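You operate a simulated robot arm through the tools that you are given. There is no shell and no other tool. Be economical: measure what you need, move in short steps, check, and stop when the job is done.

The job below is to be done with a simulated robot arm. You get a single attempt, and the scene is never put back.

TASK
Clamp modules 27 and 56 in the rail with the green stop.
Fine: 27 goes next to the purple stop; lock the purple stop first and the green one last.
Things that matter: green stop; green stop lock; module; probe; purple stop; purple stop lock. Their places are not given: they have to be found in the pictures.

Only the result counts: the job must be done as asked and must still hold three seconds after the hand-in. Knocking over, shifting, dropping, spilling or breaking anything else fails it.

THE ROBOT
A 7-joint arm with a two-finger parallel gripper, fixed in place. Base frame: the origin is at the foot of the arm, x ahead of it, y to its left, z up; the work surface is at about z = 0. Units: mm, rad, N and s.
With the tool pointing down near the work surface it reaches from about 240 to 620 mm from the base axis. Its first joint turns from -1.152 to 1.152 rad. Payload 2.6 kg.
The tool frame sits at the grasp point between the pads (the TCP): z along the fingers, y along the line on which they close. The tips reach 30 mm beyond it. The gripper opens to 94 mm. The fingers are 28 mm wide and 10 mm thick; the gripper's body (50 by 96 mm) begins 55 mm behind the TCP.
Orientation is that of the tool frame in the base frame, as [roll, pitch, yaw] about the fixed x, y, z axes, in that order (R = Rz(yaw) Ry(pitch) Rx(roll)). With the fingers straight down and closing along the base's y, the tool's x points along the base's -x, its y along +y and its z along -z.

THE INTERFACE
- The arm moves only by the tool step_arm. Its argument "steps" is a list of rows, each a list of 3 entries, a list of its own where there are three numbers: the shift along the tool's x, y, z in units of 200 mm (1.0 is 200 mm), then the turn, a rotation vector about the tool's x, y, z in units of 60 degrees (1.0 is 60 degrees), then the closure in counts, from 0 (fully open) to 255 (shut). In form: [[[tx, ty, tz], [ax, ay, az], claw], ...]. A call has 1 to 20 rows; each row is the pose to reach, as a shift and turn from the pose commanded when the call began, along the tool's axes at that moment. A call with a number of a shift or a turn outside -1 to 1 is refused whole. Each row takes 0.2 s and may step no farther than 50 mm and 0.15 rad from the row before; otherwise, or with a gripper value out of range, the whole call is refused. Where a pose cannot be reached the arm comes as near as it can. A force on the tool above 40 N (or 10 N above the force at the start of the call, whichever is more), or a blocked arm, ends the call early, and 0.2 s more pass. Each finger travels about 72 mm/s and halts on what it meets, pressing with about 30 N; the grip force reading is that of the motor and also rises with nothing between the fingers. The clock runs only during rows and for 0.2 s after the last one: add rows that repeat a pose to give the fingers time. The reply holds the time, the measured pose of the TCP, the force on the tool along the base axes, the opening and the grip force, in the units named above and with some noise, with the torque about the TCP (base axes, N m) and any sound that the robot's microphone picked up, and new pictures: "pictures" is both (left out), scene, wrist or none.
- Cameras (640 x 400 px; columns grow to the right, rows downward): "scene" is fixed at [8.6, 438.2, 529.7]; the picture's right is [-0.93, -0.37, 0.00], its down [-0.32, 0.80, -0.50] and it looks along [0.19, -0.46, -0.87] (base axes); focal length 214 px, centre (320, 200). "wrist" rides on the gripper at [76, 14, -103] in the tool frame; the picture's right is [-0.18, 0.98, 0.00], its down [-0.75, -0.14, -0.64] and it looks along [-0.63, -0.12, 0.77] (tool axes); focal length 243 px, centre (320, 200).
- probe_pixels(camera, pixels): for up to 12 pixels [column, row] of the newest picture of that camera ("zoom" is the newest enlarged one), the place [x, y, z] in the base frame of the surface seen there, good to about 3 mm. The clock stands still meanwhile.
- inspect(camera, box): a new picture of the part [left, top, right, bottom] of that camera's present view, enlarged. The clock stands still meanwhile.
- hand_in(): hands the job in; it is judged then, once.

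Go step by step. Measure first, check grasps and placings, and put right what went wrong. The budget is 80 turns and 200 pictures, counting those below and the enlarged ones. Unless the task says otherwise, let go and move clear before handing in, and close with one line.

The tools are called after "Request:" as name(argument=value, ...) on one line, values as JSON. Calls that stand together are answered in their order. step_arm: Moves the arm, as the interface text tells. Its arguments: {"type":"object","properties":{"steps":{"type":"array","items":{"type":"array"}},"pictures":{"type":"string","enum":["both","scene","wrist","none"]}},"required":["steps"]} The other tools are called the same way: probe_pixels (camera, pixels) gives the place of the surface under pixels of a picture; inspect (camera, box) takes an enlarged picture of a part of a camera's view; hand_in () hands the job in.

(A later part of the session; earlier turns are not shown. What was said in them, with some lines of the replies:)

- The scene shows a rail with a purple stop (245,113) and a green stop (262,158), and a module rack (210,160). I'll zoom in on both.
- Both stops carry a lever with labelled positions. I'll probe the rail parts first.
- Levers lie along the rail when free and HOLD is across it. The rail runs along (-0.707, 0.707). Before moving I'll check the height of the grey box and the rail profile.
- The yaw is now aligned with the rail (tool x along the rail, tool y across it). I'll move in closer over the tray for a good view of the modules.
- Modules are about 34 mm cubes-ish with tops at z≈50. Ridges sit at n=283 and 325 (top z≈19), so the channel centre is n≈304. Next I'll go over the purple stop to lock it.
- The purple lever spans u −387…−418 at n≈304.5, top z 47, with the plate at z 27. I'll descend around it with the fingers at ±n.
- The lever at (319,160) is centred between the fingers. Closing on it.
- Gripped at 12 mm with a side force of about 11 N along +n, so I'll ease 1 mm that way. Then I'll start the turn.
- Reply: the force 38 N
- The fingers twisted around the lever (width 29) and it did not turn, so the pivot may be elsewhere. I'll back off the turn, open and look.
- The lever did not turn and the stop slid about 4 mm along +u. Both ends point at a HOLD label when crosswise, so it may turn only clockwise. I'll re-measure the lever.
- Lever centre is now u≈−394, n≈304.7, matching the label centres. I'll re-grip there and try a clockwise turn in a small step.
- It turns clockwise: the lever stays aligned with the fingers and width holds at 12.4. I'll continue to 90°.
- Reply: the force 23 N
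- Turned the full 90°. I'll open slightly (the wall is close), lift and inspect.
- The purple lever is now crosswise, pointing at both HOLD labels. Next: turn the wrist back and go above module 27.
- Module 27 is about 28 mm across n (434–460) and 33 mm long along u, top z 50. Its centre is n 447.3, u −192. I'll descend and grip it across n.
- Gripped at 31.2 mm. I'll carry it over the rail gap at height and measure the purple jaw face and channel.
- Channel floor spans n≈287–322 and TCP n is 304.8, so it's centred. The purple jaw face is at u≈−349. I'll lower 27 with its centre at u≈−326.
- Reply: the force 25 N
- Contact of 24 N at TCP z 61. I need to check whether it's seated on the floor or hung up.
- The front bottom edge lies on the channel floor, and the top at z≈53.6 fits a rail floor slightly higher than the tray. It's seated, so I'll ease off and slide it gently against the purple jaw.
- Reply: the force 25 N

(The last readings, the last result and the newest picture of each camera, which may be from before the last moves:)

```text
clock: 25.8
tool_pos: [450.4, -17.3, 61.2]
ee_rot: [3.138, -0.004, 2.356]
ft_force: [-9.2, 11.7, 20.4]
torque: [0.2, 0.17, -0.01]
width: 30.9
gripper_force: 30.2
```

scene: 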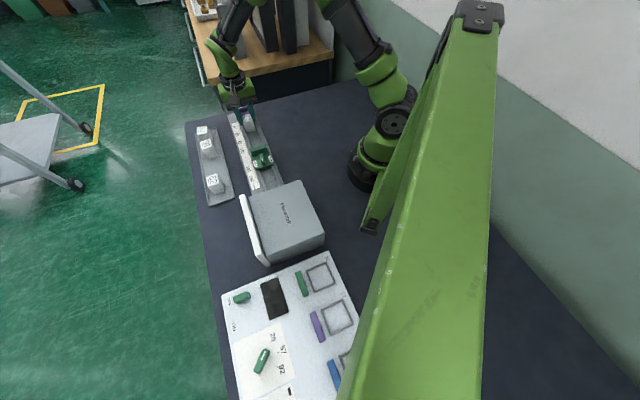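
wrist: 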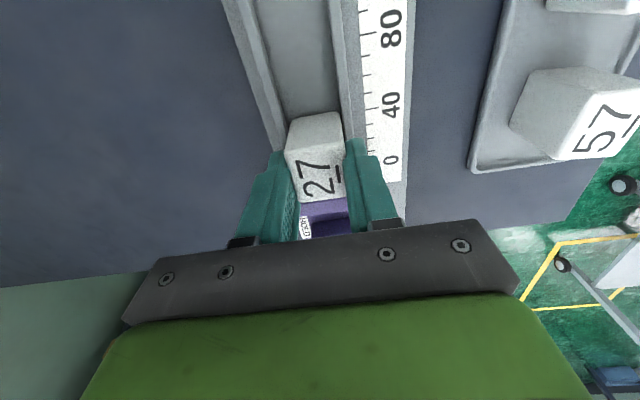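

Contact along u reads about 15 N. Releasing and lifting.

Request:
step_arm(steps=[[[0.01, 0, -0.005], [0, 0, 0], 255], [[0.01, 0, -0.005], [0, 0, 0], 110], [[0.01, 0, -0.005], [0, 0, 0], 110], [[0.01, 0, -0.005], [0, 0, 0], 110], [[0.01, 0, -0.15], [0, 0, 0], 85], [[0.01, 0, -0.34], [0, 0, 0], 85], [[0.1, 0, -0.4], [0, 0, 0], 85], [[0.2, 0.2, -0.4], [0, 0, 0], 85], [[0.27, 0.4, -0.4], [0, 0, 0], 85], [[0.32, 0.6, -0.4], [0, 0, 0], 85], [[0.32, 0.71, -0.4], [0, 0, 0], 85]], pictures="both")

Request:
inspect(camera="scene", box=[195, 95, 295, 175])

Request:
inspect(camera="wrist", box=[280, 60, 400, 160])

```text
clock: 28.2
tool_pos: [506.5, 126.1, 139.5]
ee_rot: [-3.141, -0.001, 2.355]
ft_force: [-0.6, -0.1, 0.2]
torque: [-0.02, -0.02, 0.04]
width: 62.8
gripper_force: 0.1
```

scene: 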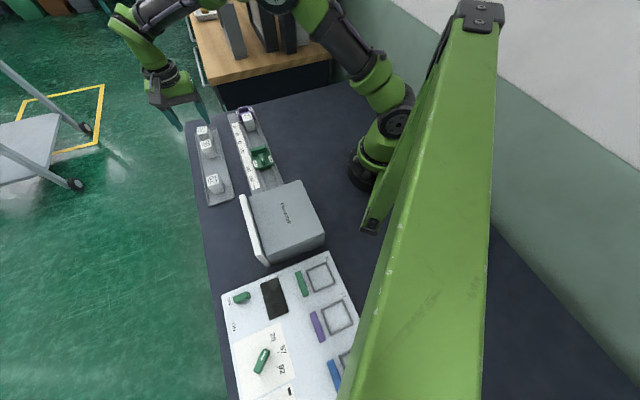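
wrist: 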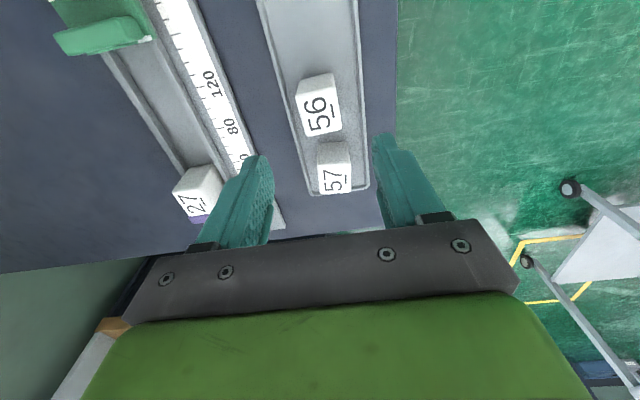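

```text
5.00 times, centred on (245, 135) of scene
```

zoom: 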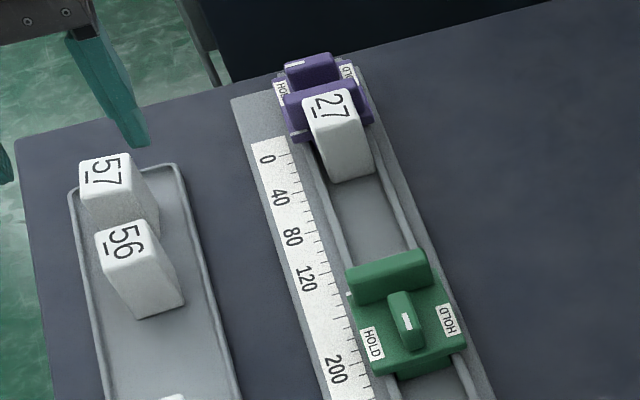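

```text
4.00 times, centred on (340, 110) of wrist
```

zoom: 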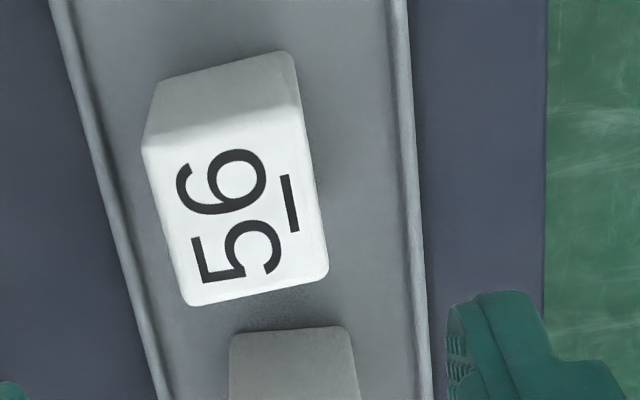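

Request:
probe_pixels(camera="zoom", pixels=[[150, 145], [298, 120], [322, 270], [190, 298], [225, 136], [255, 285], [165, 220], [312, 200]])

```text
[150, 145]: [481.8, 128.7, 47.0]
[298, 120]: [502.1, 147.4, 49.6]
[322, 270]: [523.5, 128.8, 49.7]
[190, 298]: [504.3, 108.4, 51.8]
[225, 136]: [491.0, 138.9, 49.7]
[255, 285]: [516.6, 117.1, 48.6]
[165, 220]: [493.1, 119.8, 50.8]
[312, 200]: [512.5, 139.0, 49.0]
```

Module 56 centre is n 446.5, u −265. I'll descend, grip, and lift.

Request:
step_arm(steps=[[[0.02, -0.004, 0.15], [0, 0, 0], 85], [[0.02, -0.004, 0.3], [0, 0, 0], 85], [[0.02, -0.004, 0.405], [0, 0, 0], 85], [[0.02, -0.004, 0.405], [0, 0, 0], 85], [[0.02, -0.004, 0.405], [0, 0, 0], 255], [[0.02, -0.004, 0.405], [0, 0, 0], 255], [[0.02, -0.004, 0.405], [0, 0, 0], 255], [[0.02, -0.004, 0.3], [0, 0, 0], 255], [[0.02, -0.004, 0.15], [0, 0, 0], 255], [[0.02, -0.004, 0], [0, 0, 0], 255]], pictures="wrist")

```text
clock: 30.4
tool_pos: [504.2, 128.0, 141.7]
ee_rot: [3.141, -0.001, 2.356]
ft_force: [-0.4, -0.4, -0.6]
torque: [-0.01, 0.01, 0.04]
width: 30.9
gripper_force: 29.9
```

wrist: 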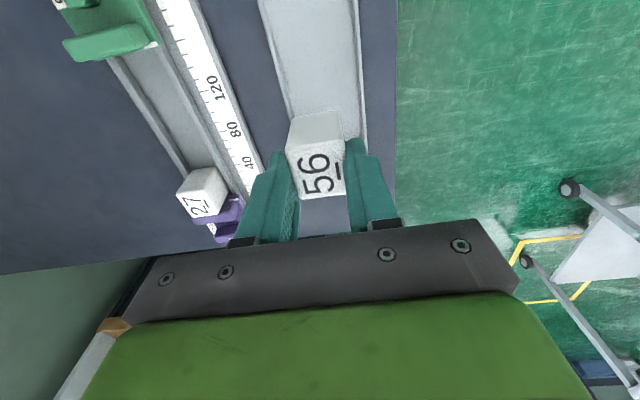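

Request:
step_arm(steps=[[[-0.03, -0.2, 0], [0, 0, 0], 255], [[-0.06, -0.4, 0], [0, 0, 0], 255], [[-0.1, -0.6, 0], [0, 0, 0], 255], [[-0.13, -0.712, 0], [0, 0, 0], 255], [[-0.13, -0.712, 0.1], [0, 0, 0], 255], [[-0.13, -0.712, 0.2], [0, 0, 0], 255], [[-0.13, -0.712, 0.2], [0, 0, 0], 255]], pictures="both")

Request:
inspect(camera="scene", box=[215, 95, 295, 175])

```text
clock: 32.0
tool_pos: [420.0, 7.8, 100.9]
ee_rot: [3.142, -0.001, 2.357]
ft_force: [-0.1, 0.5, -1.2]
torque: [-0.02, -0.03, 0.03]
width: 31.3
gripper_force: 30.2
```

scene: 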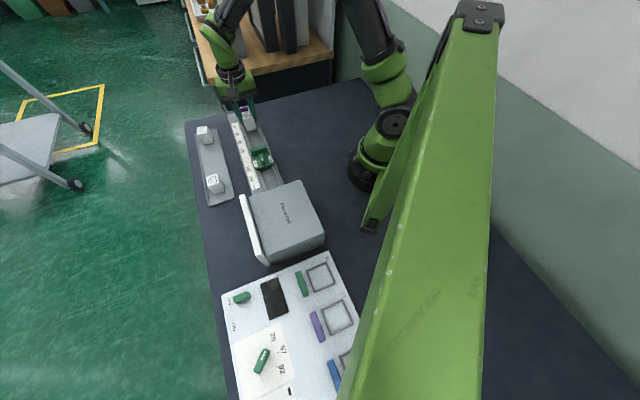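
wrist: 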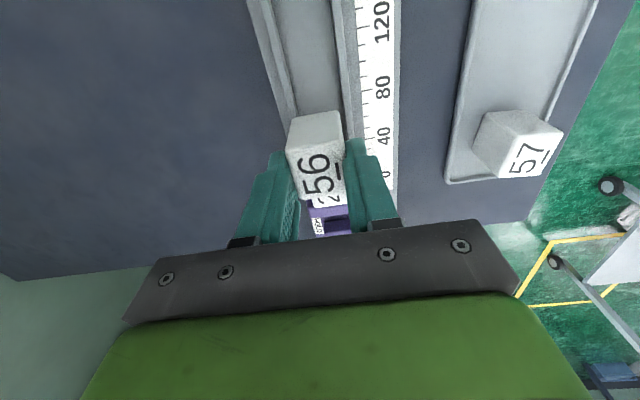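

```text
5.00 times, centred on (255, 135) of scene
```

zoom: 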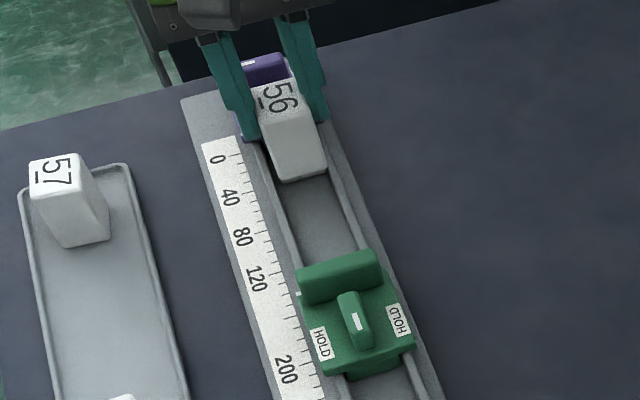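

Request:
step_arm(steps=[[[0.015, 0.008, 0], [0, 0, 0], 255], [[0.015, 0.008, 0.1], [0, 0, 0], 255], [[0.015, 0.008, 0.17], [0, 0, 0], 255], [[0.015, 0.008, 0.19], [0, 0, 0], 255], [[0.015, 0.008, 0.2], [0, 0, 0], 255]], pictures="wrist")

Request:
inspect(camera="scene", box=[215, 95, 295, 175])

Request:
probe_pixels(camera="wrist", pixels=[[318, 170], [302, 165], [338, 155], [310, 195], [315, 140]])

```text
clock: 33.2
tool_pos: [420.6, 11.1, 62.8]
ee_rot: [3.138, 0.005, 2.356]
ft_force: [-5.9, -1.6, 24.9]
torque: [-0.09, 0.21, -0.03]
width: 31.2
gripper_force: 30.0
```

wrist: 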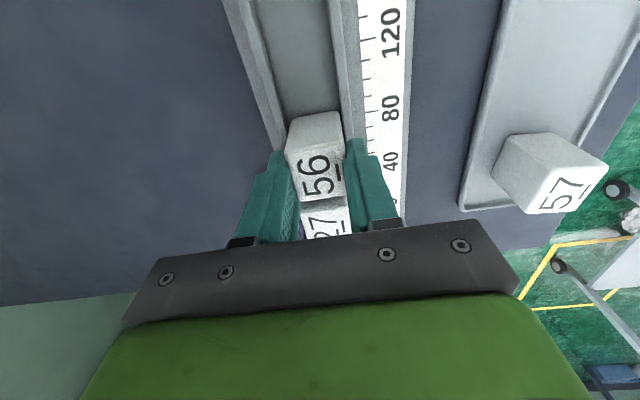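

```text
5.00 times, centred on (255, 135) of scene
```

zoom: 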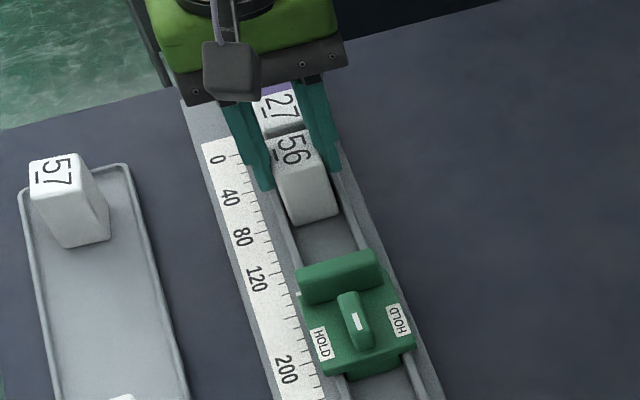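

```text
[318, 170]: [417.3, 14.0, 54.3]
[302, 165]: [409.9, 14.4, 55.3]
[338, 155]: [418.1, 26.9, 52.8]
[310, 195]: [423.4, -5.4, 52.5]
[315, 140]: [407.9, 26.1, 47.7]
```

56 is seated in the channel. I'll ease off, slide it toward 27, then release and lift.

Request:
step_arm(steps=[[[0, 0, -0.01], [0, 0, 0], 255], [[-0.015, 0, -0.01], [0, 0, 0], 255], [[-0.03, 0, -0.01], [0, 0, 0], 255], [[-0.045, 0, -0.01], [0, 0, 0], 255], [[-0.055, 0, -0.01], [0, 0, 0], 255]], pictures="none")

Request:
step_arm(steps=[[[0.01, 0, -0.005], [0, 0, 0], 255], [[0.01, 0, -0.005], [0, 0, 0], 110], [[0.01, 0, -0.005], [0, 0, 0], 110], [[0.01, 0, -0.005], [0, 0, 0], 110], [[0.01, 0, -0.15], [0, 0, 0], 110], [[0.01, 0, -0.34], [0, 0, 0], 130], [[0.2, 0, -0.4], [0, 0, 0], 150], [[0.4, 0, -0.4], [0, 0, 0], 160], [[0.6, 0, -0.35], [0, 0, 0], 160], [[0.7, 0, -0.33], [0, 0, 0], 160]], pictures="both")

Request:
inspect(camera="scene", box=[215, 95, 295, 175])

Request:
inspect(camera="wrist", box=[250, 60, 390, 150])

```text
clock: 34.4
tool_pos: [425.0, 5.9, 61.1]
ee_rot: [-3.14, -0.008, 2.355]
ft_force: [-17.9, 11.9, 13.6]
torque: [0.23, 0.46, -0.11]
width: 31.1
gripper_force: 29.8
```

```text
clock: 36.6
tool_pos: [329.2, 102.1, 129.3]
ee_rot: [-3.141, -0.001, 2.357]
ft_force: [-0.8, 0.0, -0.8]
torque: [-0.05, 0.0, -0.01]
width: 35.2
gripper_force: 0.1
```

scene: 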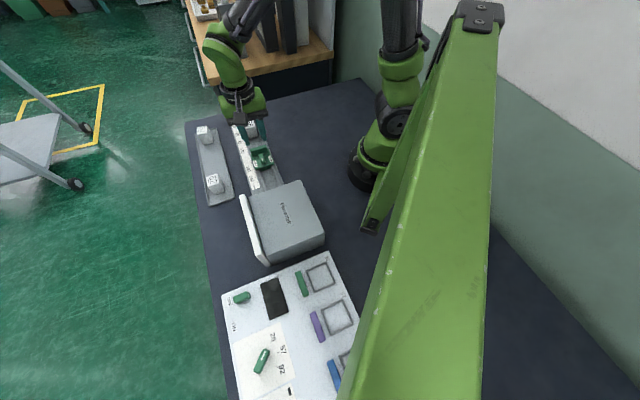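
wrist: 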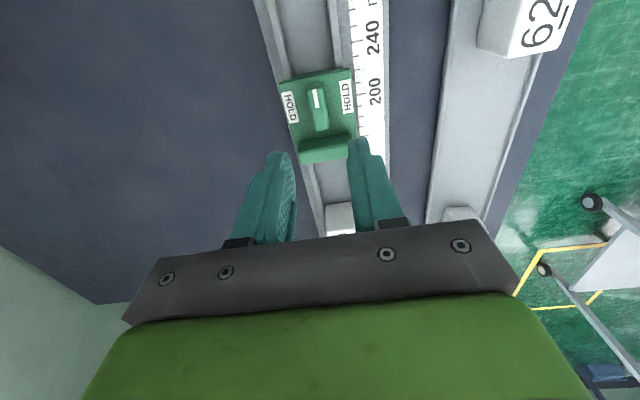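

```text
5.00 times, centred on (255, 135) of scene
```

zoom: 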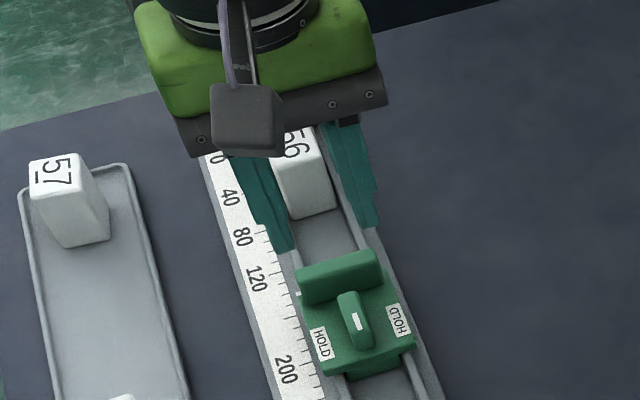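

```text
4.44 times, centred on (320, 105) of wrist
```

zoom: 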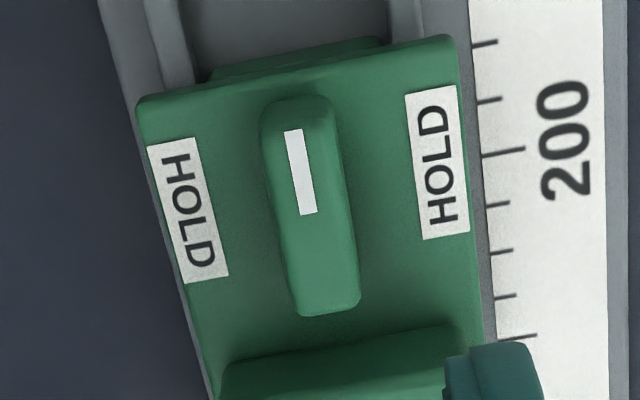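

Request:
probe_pixels(camera="zoom", pixels=[[295, 120], [330, 305], [272, 200], [345, 180], [290, 290], [352, 260], [187, 210], [437, 162], [300, 85], [300, 60], [340, 355], [345, 338]])

```text
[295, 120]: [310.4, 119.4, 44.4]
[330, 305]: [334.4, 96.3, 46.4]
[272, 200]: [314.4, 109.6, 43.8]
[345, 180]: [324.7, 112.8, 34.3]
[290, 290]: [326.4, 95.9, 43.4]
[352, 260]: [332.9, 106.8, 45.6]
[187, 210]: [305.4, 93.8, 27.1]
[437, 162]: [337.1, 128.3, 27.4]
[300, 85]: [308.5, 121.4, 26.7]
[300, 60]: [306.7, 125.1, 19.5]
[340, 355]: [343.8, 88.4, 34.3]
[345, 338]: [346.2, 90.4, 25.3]
```

Green lever centre is u≈−150, n≈304.5. I'll descend and grip it.

Request:
step_arm(steps=[[[0.054, 0, 0.1], [0, 0, 0], 160], [[0.054, 0, 0.22], [0, 0, 0], 160], [[0.054, 0, 0.33], [0, 0, 0], 160], [[0.054, 0, 0.33], [0, 0, 0], 160], [[0.054, 0, 0.33], [0, 0, 0], 255], [[0.054, 0, 0.33], [0, 0, 0], 255], [[0.054, 0, 0.33], [0, 0, 0], 255]], pictures="wrist")

```text
clock: 38.2
tool_pos: [319.4, 110.3, 61.4]
ee_rot: [3.141, 0.001, 2.358]
ft_force: [6.6, 5.4, -10.5]
torque: [0.13, -0.15, -0.03]
width: 12.3
gripper_force: 45.3
```

wrist: 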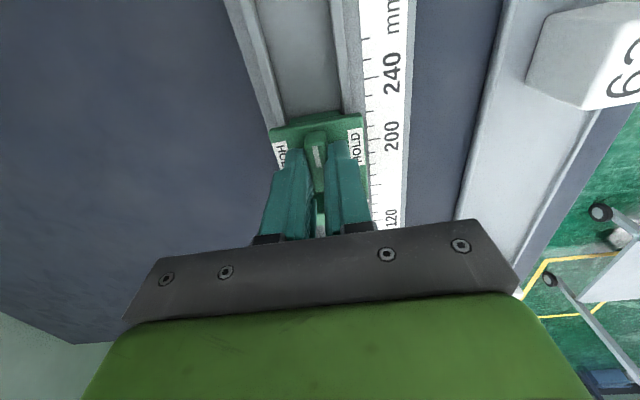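

Gripped (12.3 mm). Sliding the green stop toward the modules.

Request:
step_arm(steps=[[[-0.05, 0.003, 0], [0, 0, 0], 255], [[-0.12, 0.003, 0], [0, 0, 0], 255], [[-0.19, 0.003, 0], [0, 0, 0], 255], [[-0.26, 0.003, 0], [0, 0, 0], 255], [[-0.32, 0.003, 0], [0, 0, 0], 255], [[-0.36, 0.003, 0], [0, 0, 0], 255]], pictures="both")

Request:
inspect(camera="scene", box=[215, 95, 295, 175])

```text
clock: 39.6
tool_pos: [372.2, 58.1, 62.8]
ee_rot: [-3.14, -0.003, 2.355]
ft_force: [-5.3, -3.8, -2.6]
torque: [-0.19, -0.06, 0.0]
width: 12.2
gripper_force: 44.8
```

scene: 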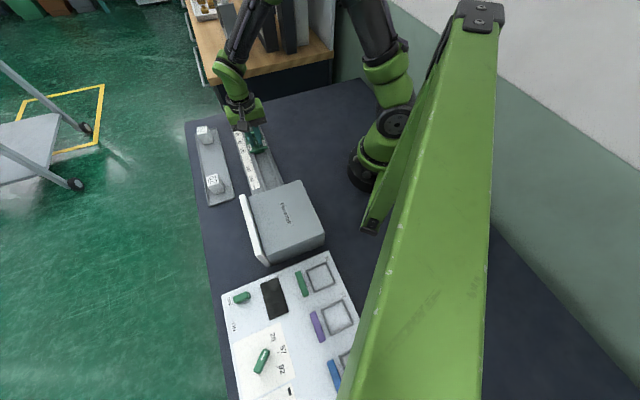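
wrist: 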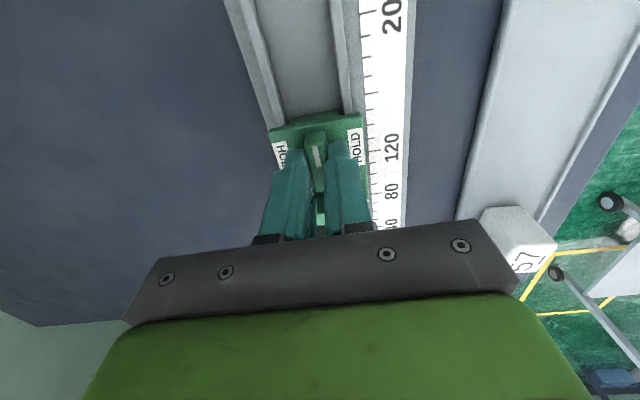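

```text
5.00 times, centred on (255, 135) of scene
```

zoom: 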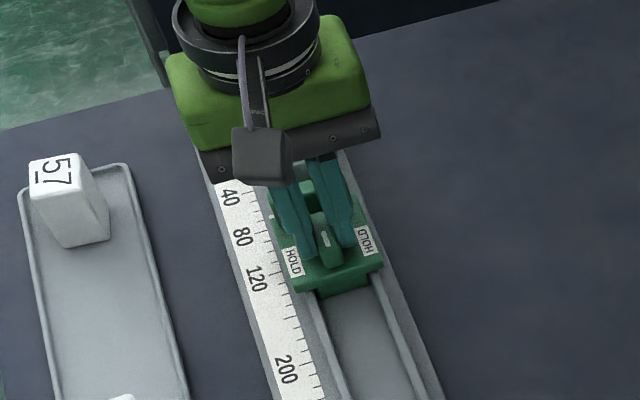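

Slid smoothly to u −222 with little force. Now fine steps until contact.

Request:
step_arm(steps=[[[-0.015, 0, 0], [0, 0, 0], 255], [[-0.03, 0, 0], [0, 0, 0], 255], [[-0.04, 0, 0], [0, 0, 0], 255], [[-0.05, 0, 0], [0, 0, 0], 255]], pictures="none")

Request:
step_arm(steps=[[[-0.01, 0, 0], [0, 0, 0], 255], [[-0.02, 0, 0], [0, 0, 0], 255]], pictures="none")

```text
clock: 40.6
tool_pos: [378.0, 53.4, 61.1]
ee_rot: [-3.138, -0.001, 2.357]
ft_force: [-13.8, -5.0, -0.7]
torque: [-0.8, -0.44, -0.01]
width: 12.5
gripper_force: 45.1
```

```text
clock: 41.2
tool_pos: [378.4, 51.9, 62.7]
ee_rot: [-3.138, -0.009, 2.353]
ft_force: [-30.3, 6.8, 14.3]
torque: [-0.44, -0.03, 0.01]
width: 12.2
gripper_force: 45.0
```

The stop has stopped moving and pushes back about 26 N along +u, so it's in contact. I'll check the pictures.

Request:
inspect(camera="scene", box=[220, 95, 290, 160])

Request:
inspect(camera="wrist", box=[240, 80, 400, 240])

```text
6.15 times, centred on (255, 128) of scene
```

zoom: 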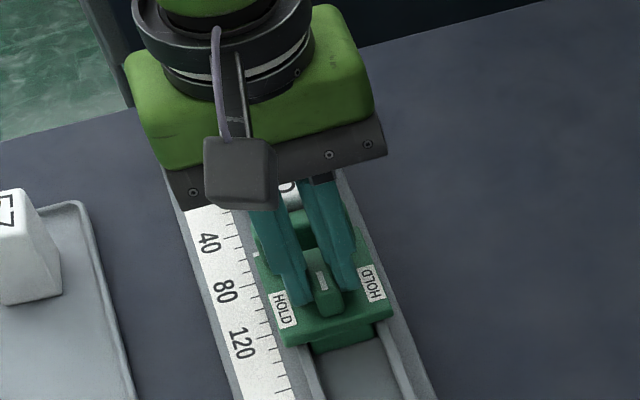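

```text
2.50 times, centred on (320, 160) of wrist
```

zoom: 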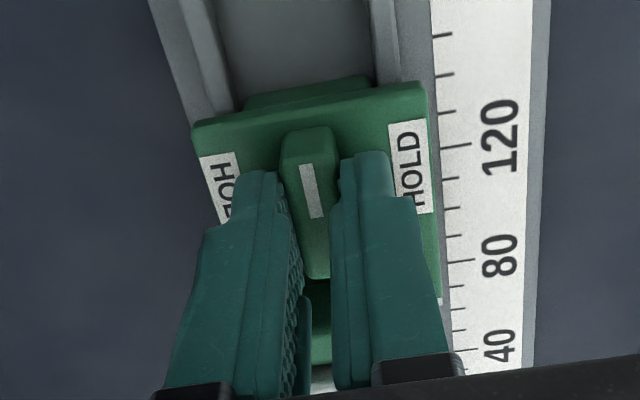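

All in contact. Holding the push, I'll try a small clockwise turn of the green lever.

Request:
step_arm(steps=[[[0, 0, 0], [0, 0, 0.06], 255], [[0, 0, 0], [0, 0, 0.12], 255], [[0, 0, 0], [0, 0, 0.18], 255]], pictures="wrist")

```text
clock: 42.0
tool_pos: [378.6, 51.1, 62.7]
ee_rot: [-3.135, -0.009, 2.165]
ft_force: [-28.8, 13.9, 18.3]
torque: [0.91, 0.89, 0.03]
width: 12.4
gripper_force: 45.5
```

wrist: 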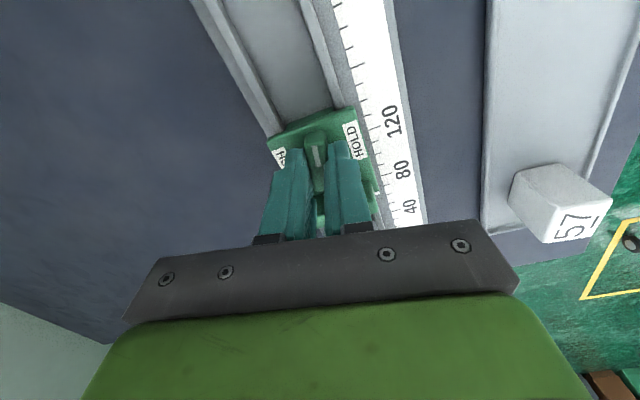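

It turns with the grip (width 12.4, no resisting torque). Continuing to 90°.

Request:
step_arm(steps=[[[0, 0, 0], [0, 0, 0.11], 255], [[0, 0, 0], [0, 0, 0.22], 255], [[0, 0, 0], [0, 0, 0.33], 255], [[0, 0, 0], [0, 0, 0.44], 255], [[0, 0, 0], [0, 0, 0.55], 255], [[0, 0, 0], [0, 0, 0.66], 255]], pictures="none")

```text
clock: 43.4
tool_pos: [379.4, 51.6, 62.6]
ee_rot: [-3.132, -0.003, 1.471]
ft_force: [-29.1, 11.1, 13.6]
torque: [1.15, 0.4, 0.06]
width: 12.5
gripper_force: 44.5
```

Request:
step_arm(steps=[[[0, 0, 0], [0, 0, 0.11], 255], [[0, 0, 0], [0, 0, 0.22], 255], [[0, 0, 0], [0, 0, 0.33], 255], [[0, 0, 0], [0, 0, 0.44], 255], [[0, 0, 0], [0, 0, 0.55], 255], [[0, 0, 0], [0, 0, 0.66], 255]], pictures="wrist")

```text
clock: 44.8
tool_pos: [378.5, 51.8, 62.2]
ee_rot: [-3.13, 0.003, 0.782]
ft_force: [-31.3, 10.4, 14.3]
torque: [0.57, 0.14, 0.15]
width: 12.3
gripper_force: 45.1
```

wrist: 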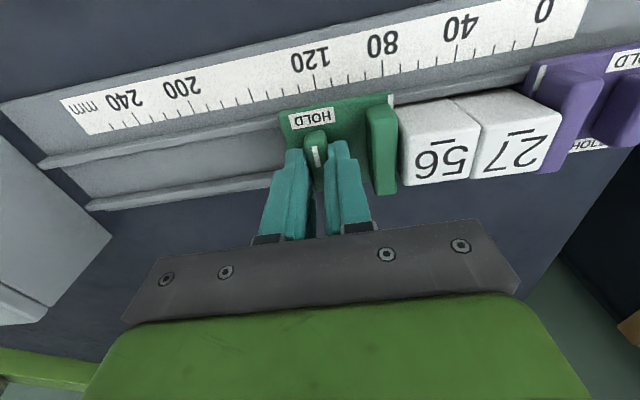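

Lever crosswise at HOLD, with purple–27–56–green all tight. I'll relax the push, open slightly, and lift off.

Request:
step_arm(steps=[[[-0.008, -0.02, 0], [0, 0, 0], 255], [[-0.008, -0.02, 0], [0, 0, 0], 200], [[-0.008, -0.02, 0], [0, 0, 0], 200], [[-0.008, -0.02, -0.1], [0, 0, 0], 200], [[-0.008, -0.02, -0.25], [0, 0, 0], 200], [[-0.008, -0.02, -0.4], [0, 0, 0], 200], [[-0.008, -0.02, -0.6], [0, 0, 0], 200]], pictures="both")

Request:
inspect(camera="wrist", box=[230, 10, 470, 160])

Request:
inspect(camera="scene", box=[190, 95, 290, 200])

```text
clock: 46.4
tool_pos: [377.8, 52.2, 183.2]
ee_rot: [3.141, 0.002, 0.785]
ft_force: [0.1, -0.5, 0.0]
torque: [-0.01, -0.03, -0.03]
width: 20.3
gripper_force: 0.2
```

scene: 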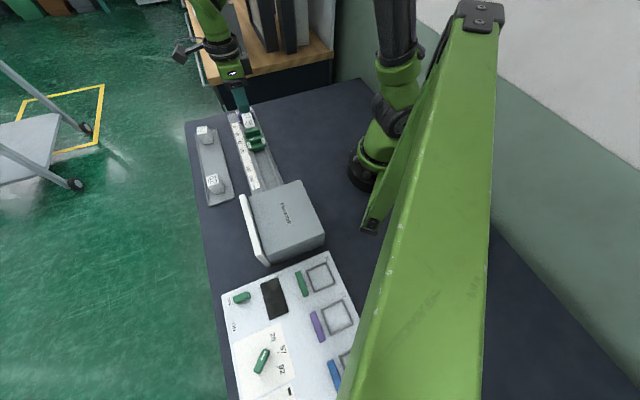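
wrist: 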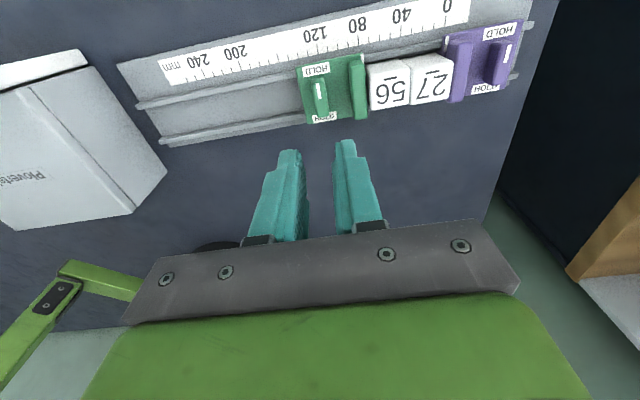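

```text
2.67 times, centred on (350, 85) of wrist
```

zoom: 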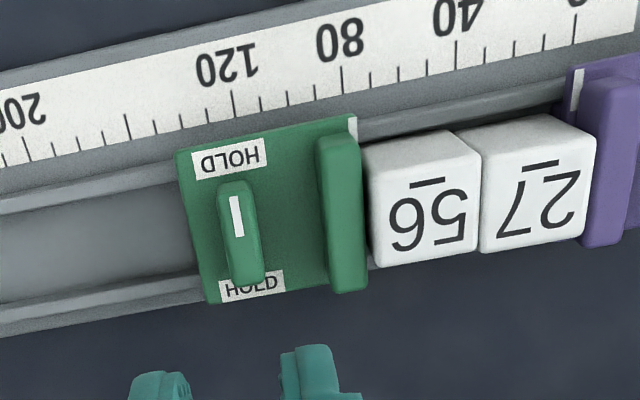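

```text
3.81 times, centred on (240, 148) of scene
```

zoom: 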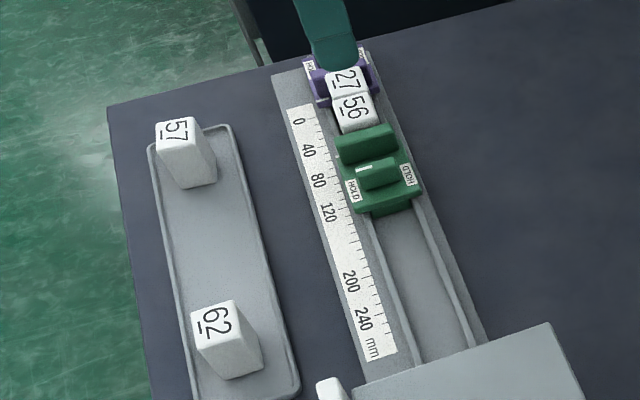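

Both levers point across to HOLD, the order is purple–27–56–green with no gaps at (410,85) in the wrist view, and the arm is clear. Handing in.

Request:
hand_in()

```text
The job is handed in.
```

Modules 27 and 56 are clamped in the rail, with 27 against the purple stop. I locked the purple stop first and the green stop last. The first attempt to lock the purple stop turned its lever the wrong way and slid it about 7 mm along the rail, so that is where it is locked.
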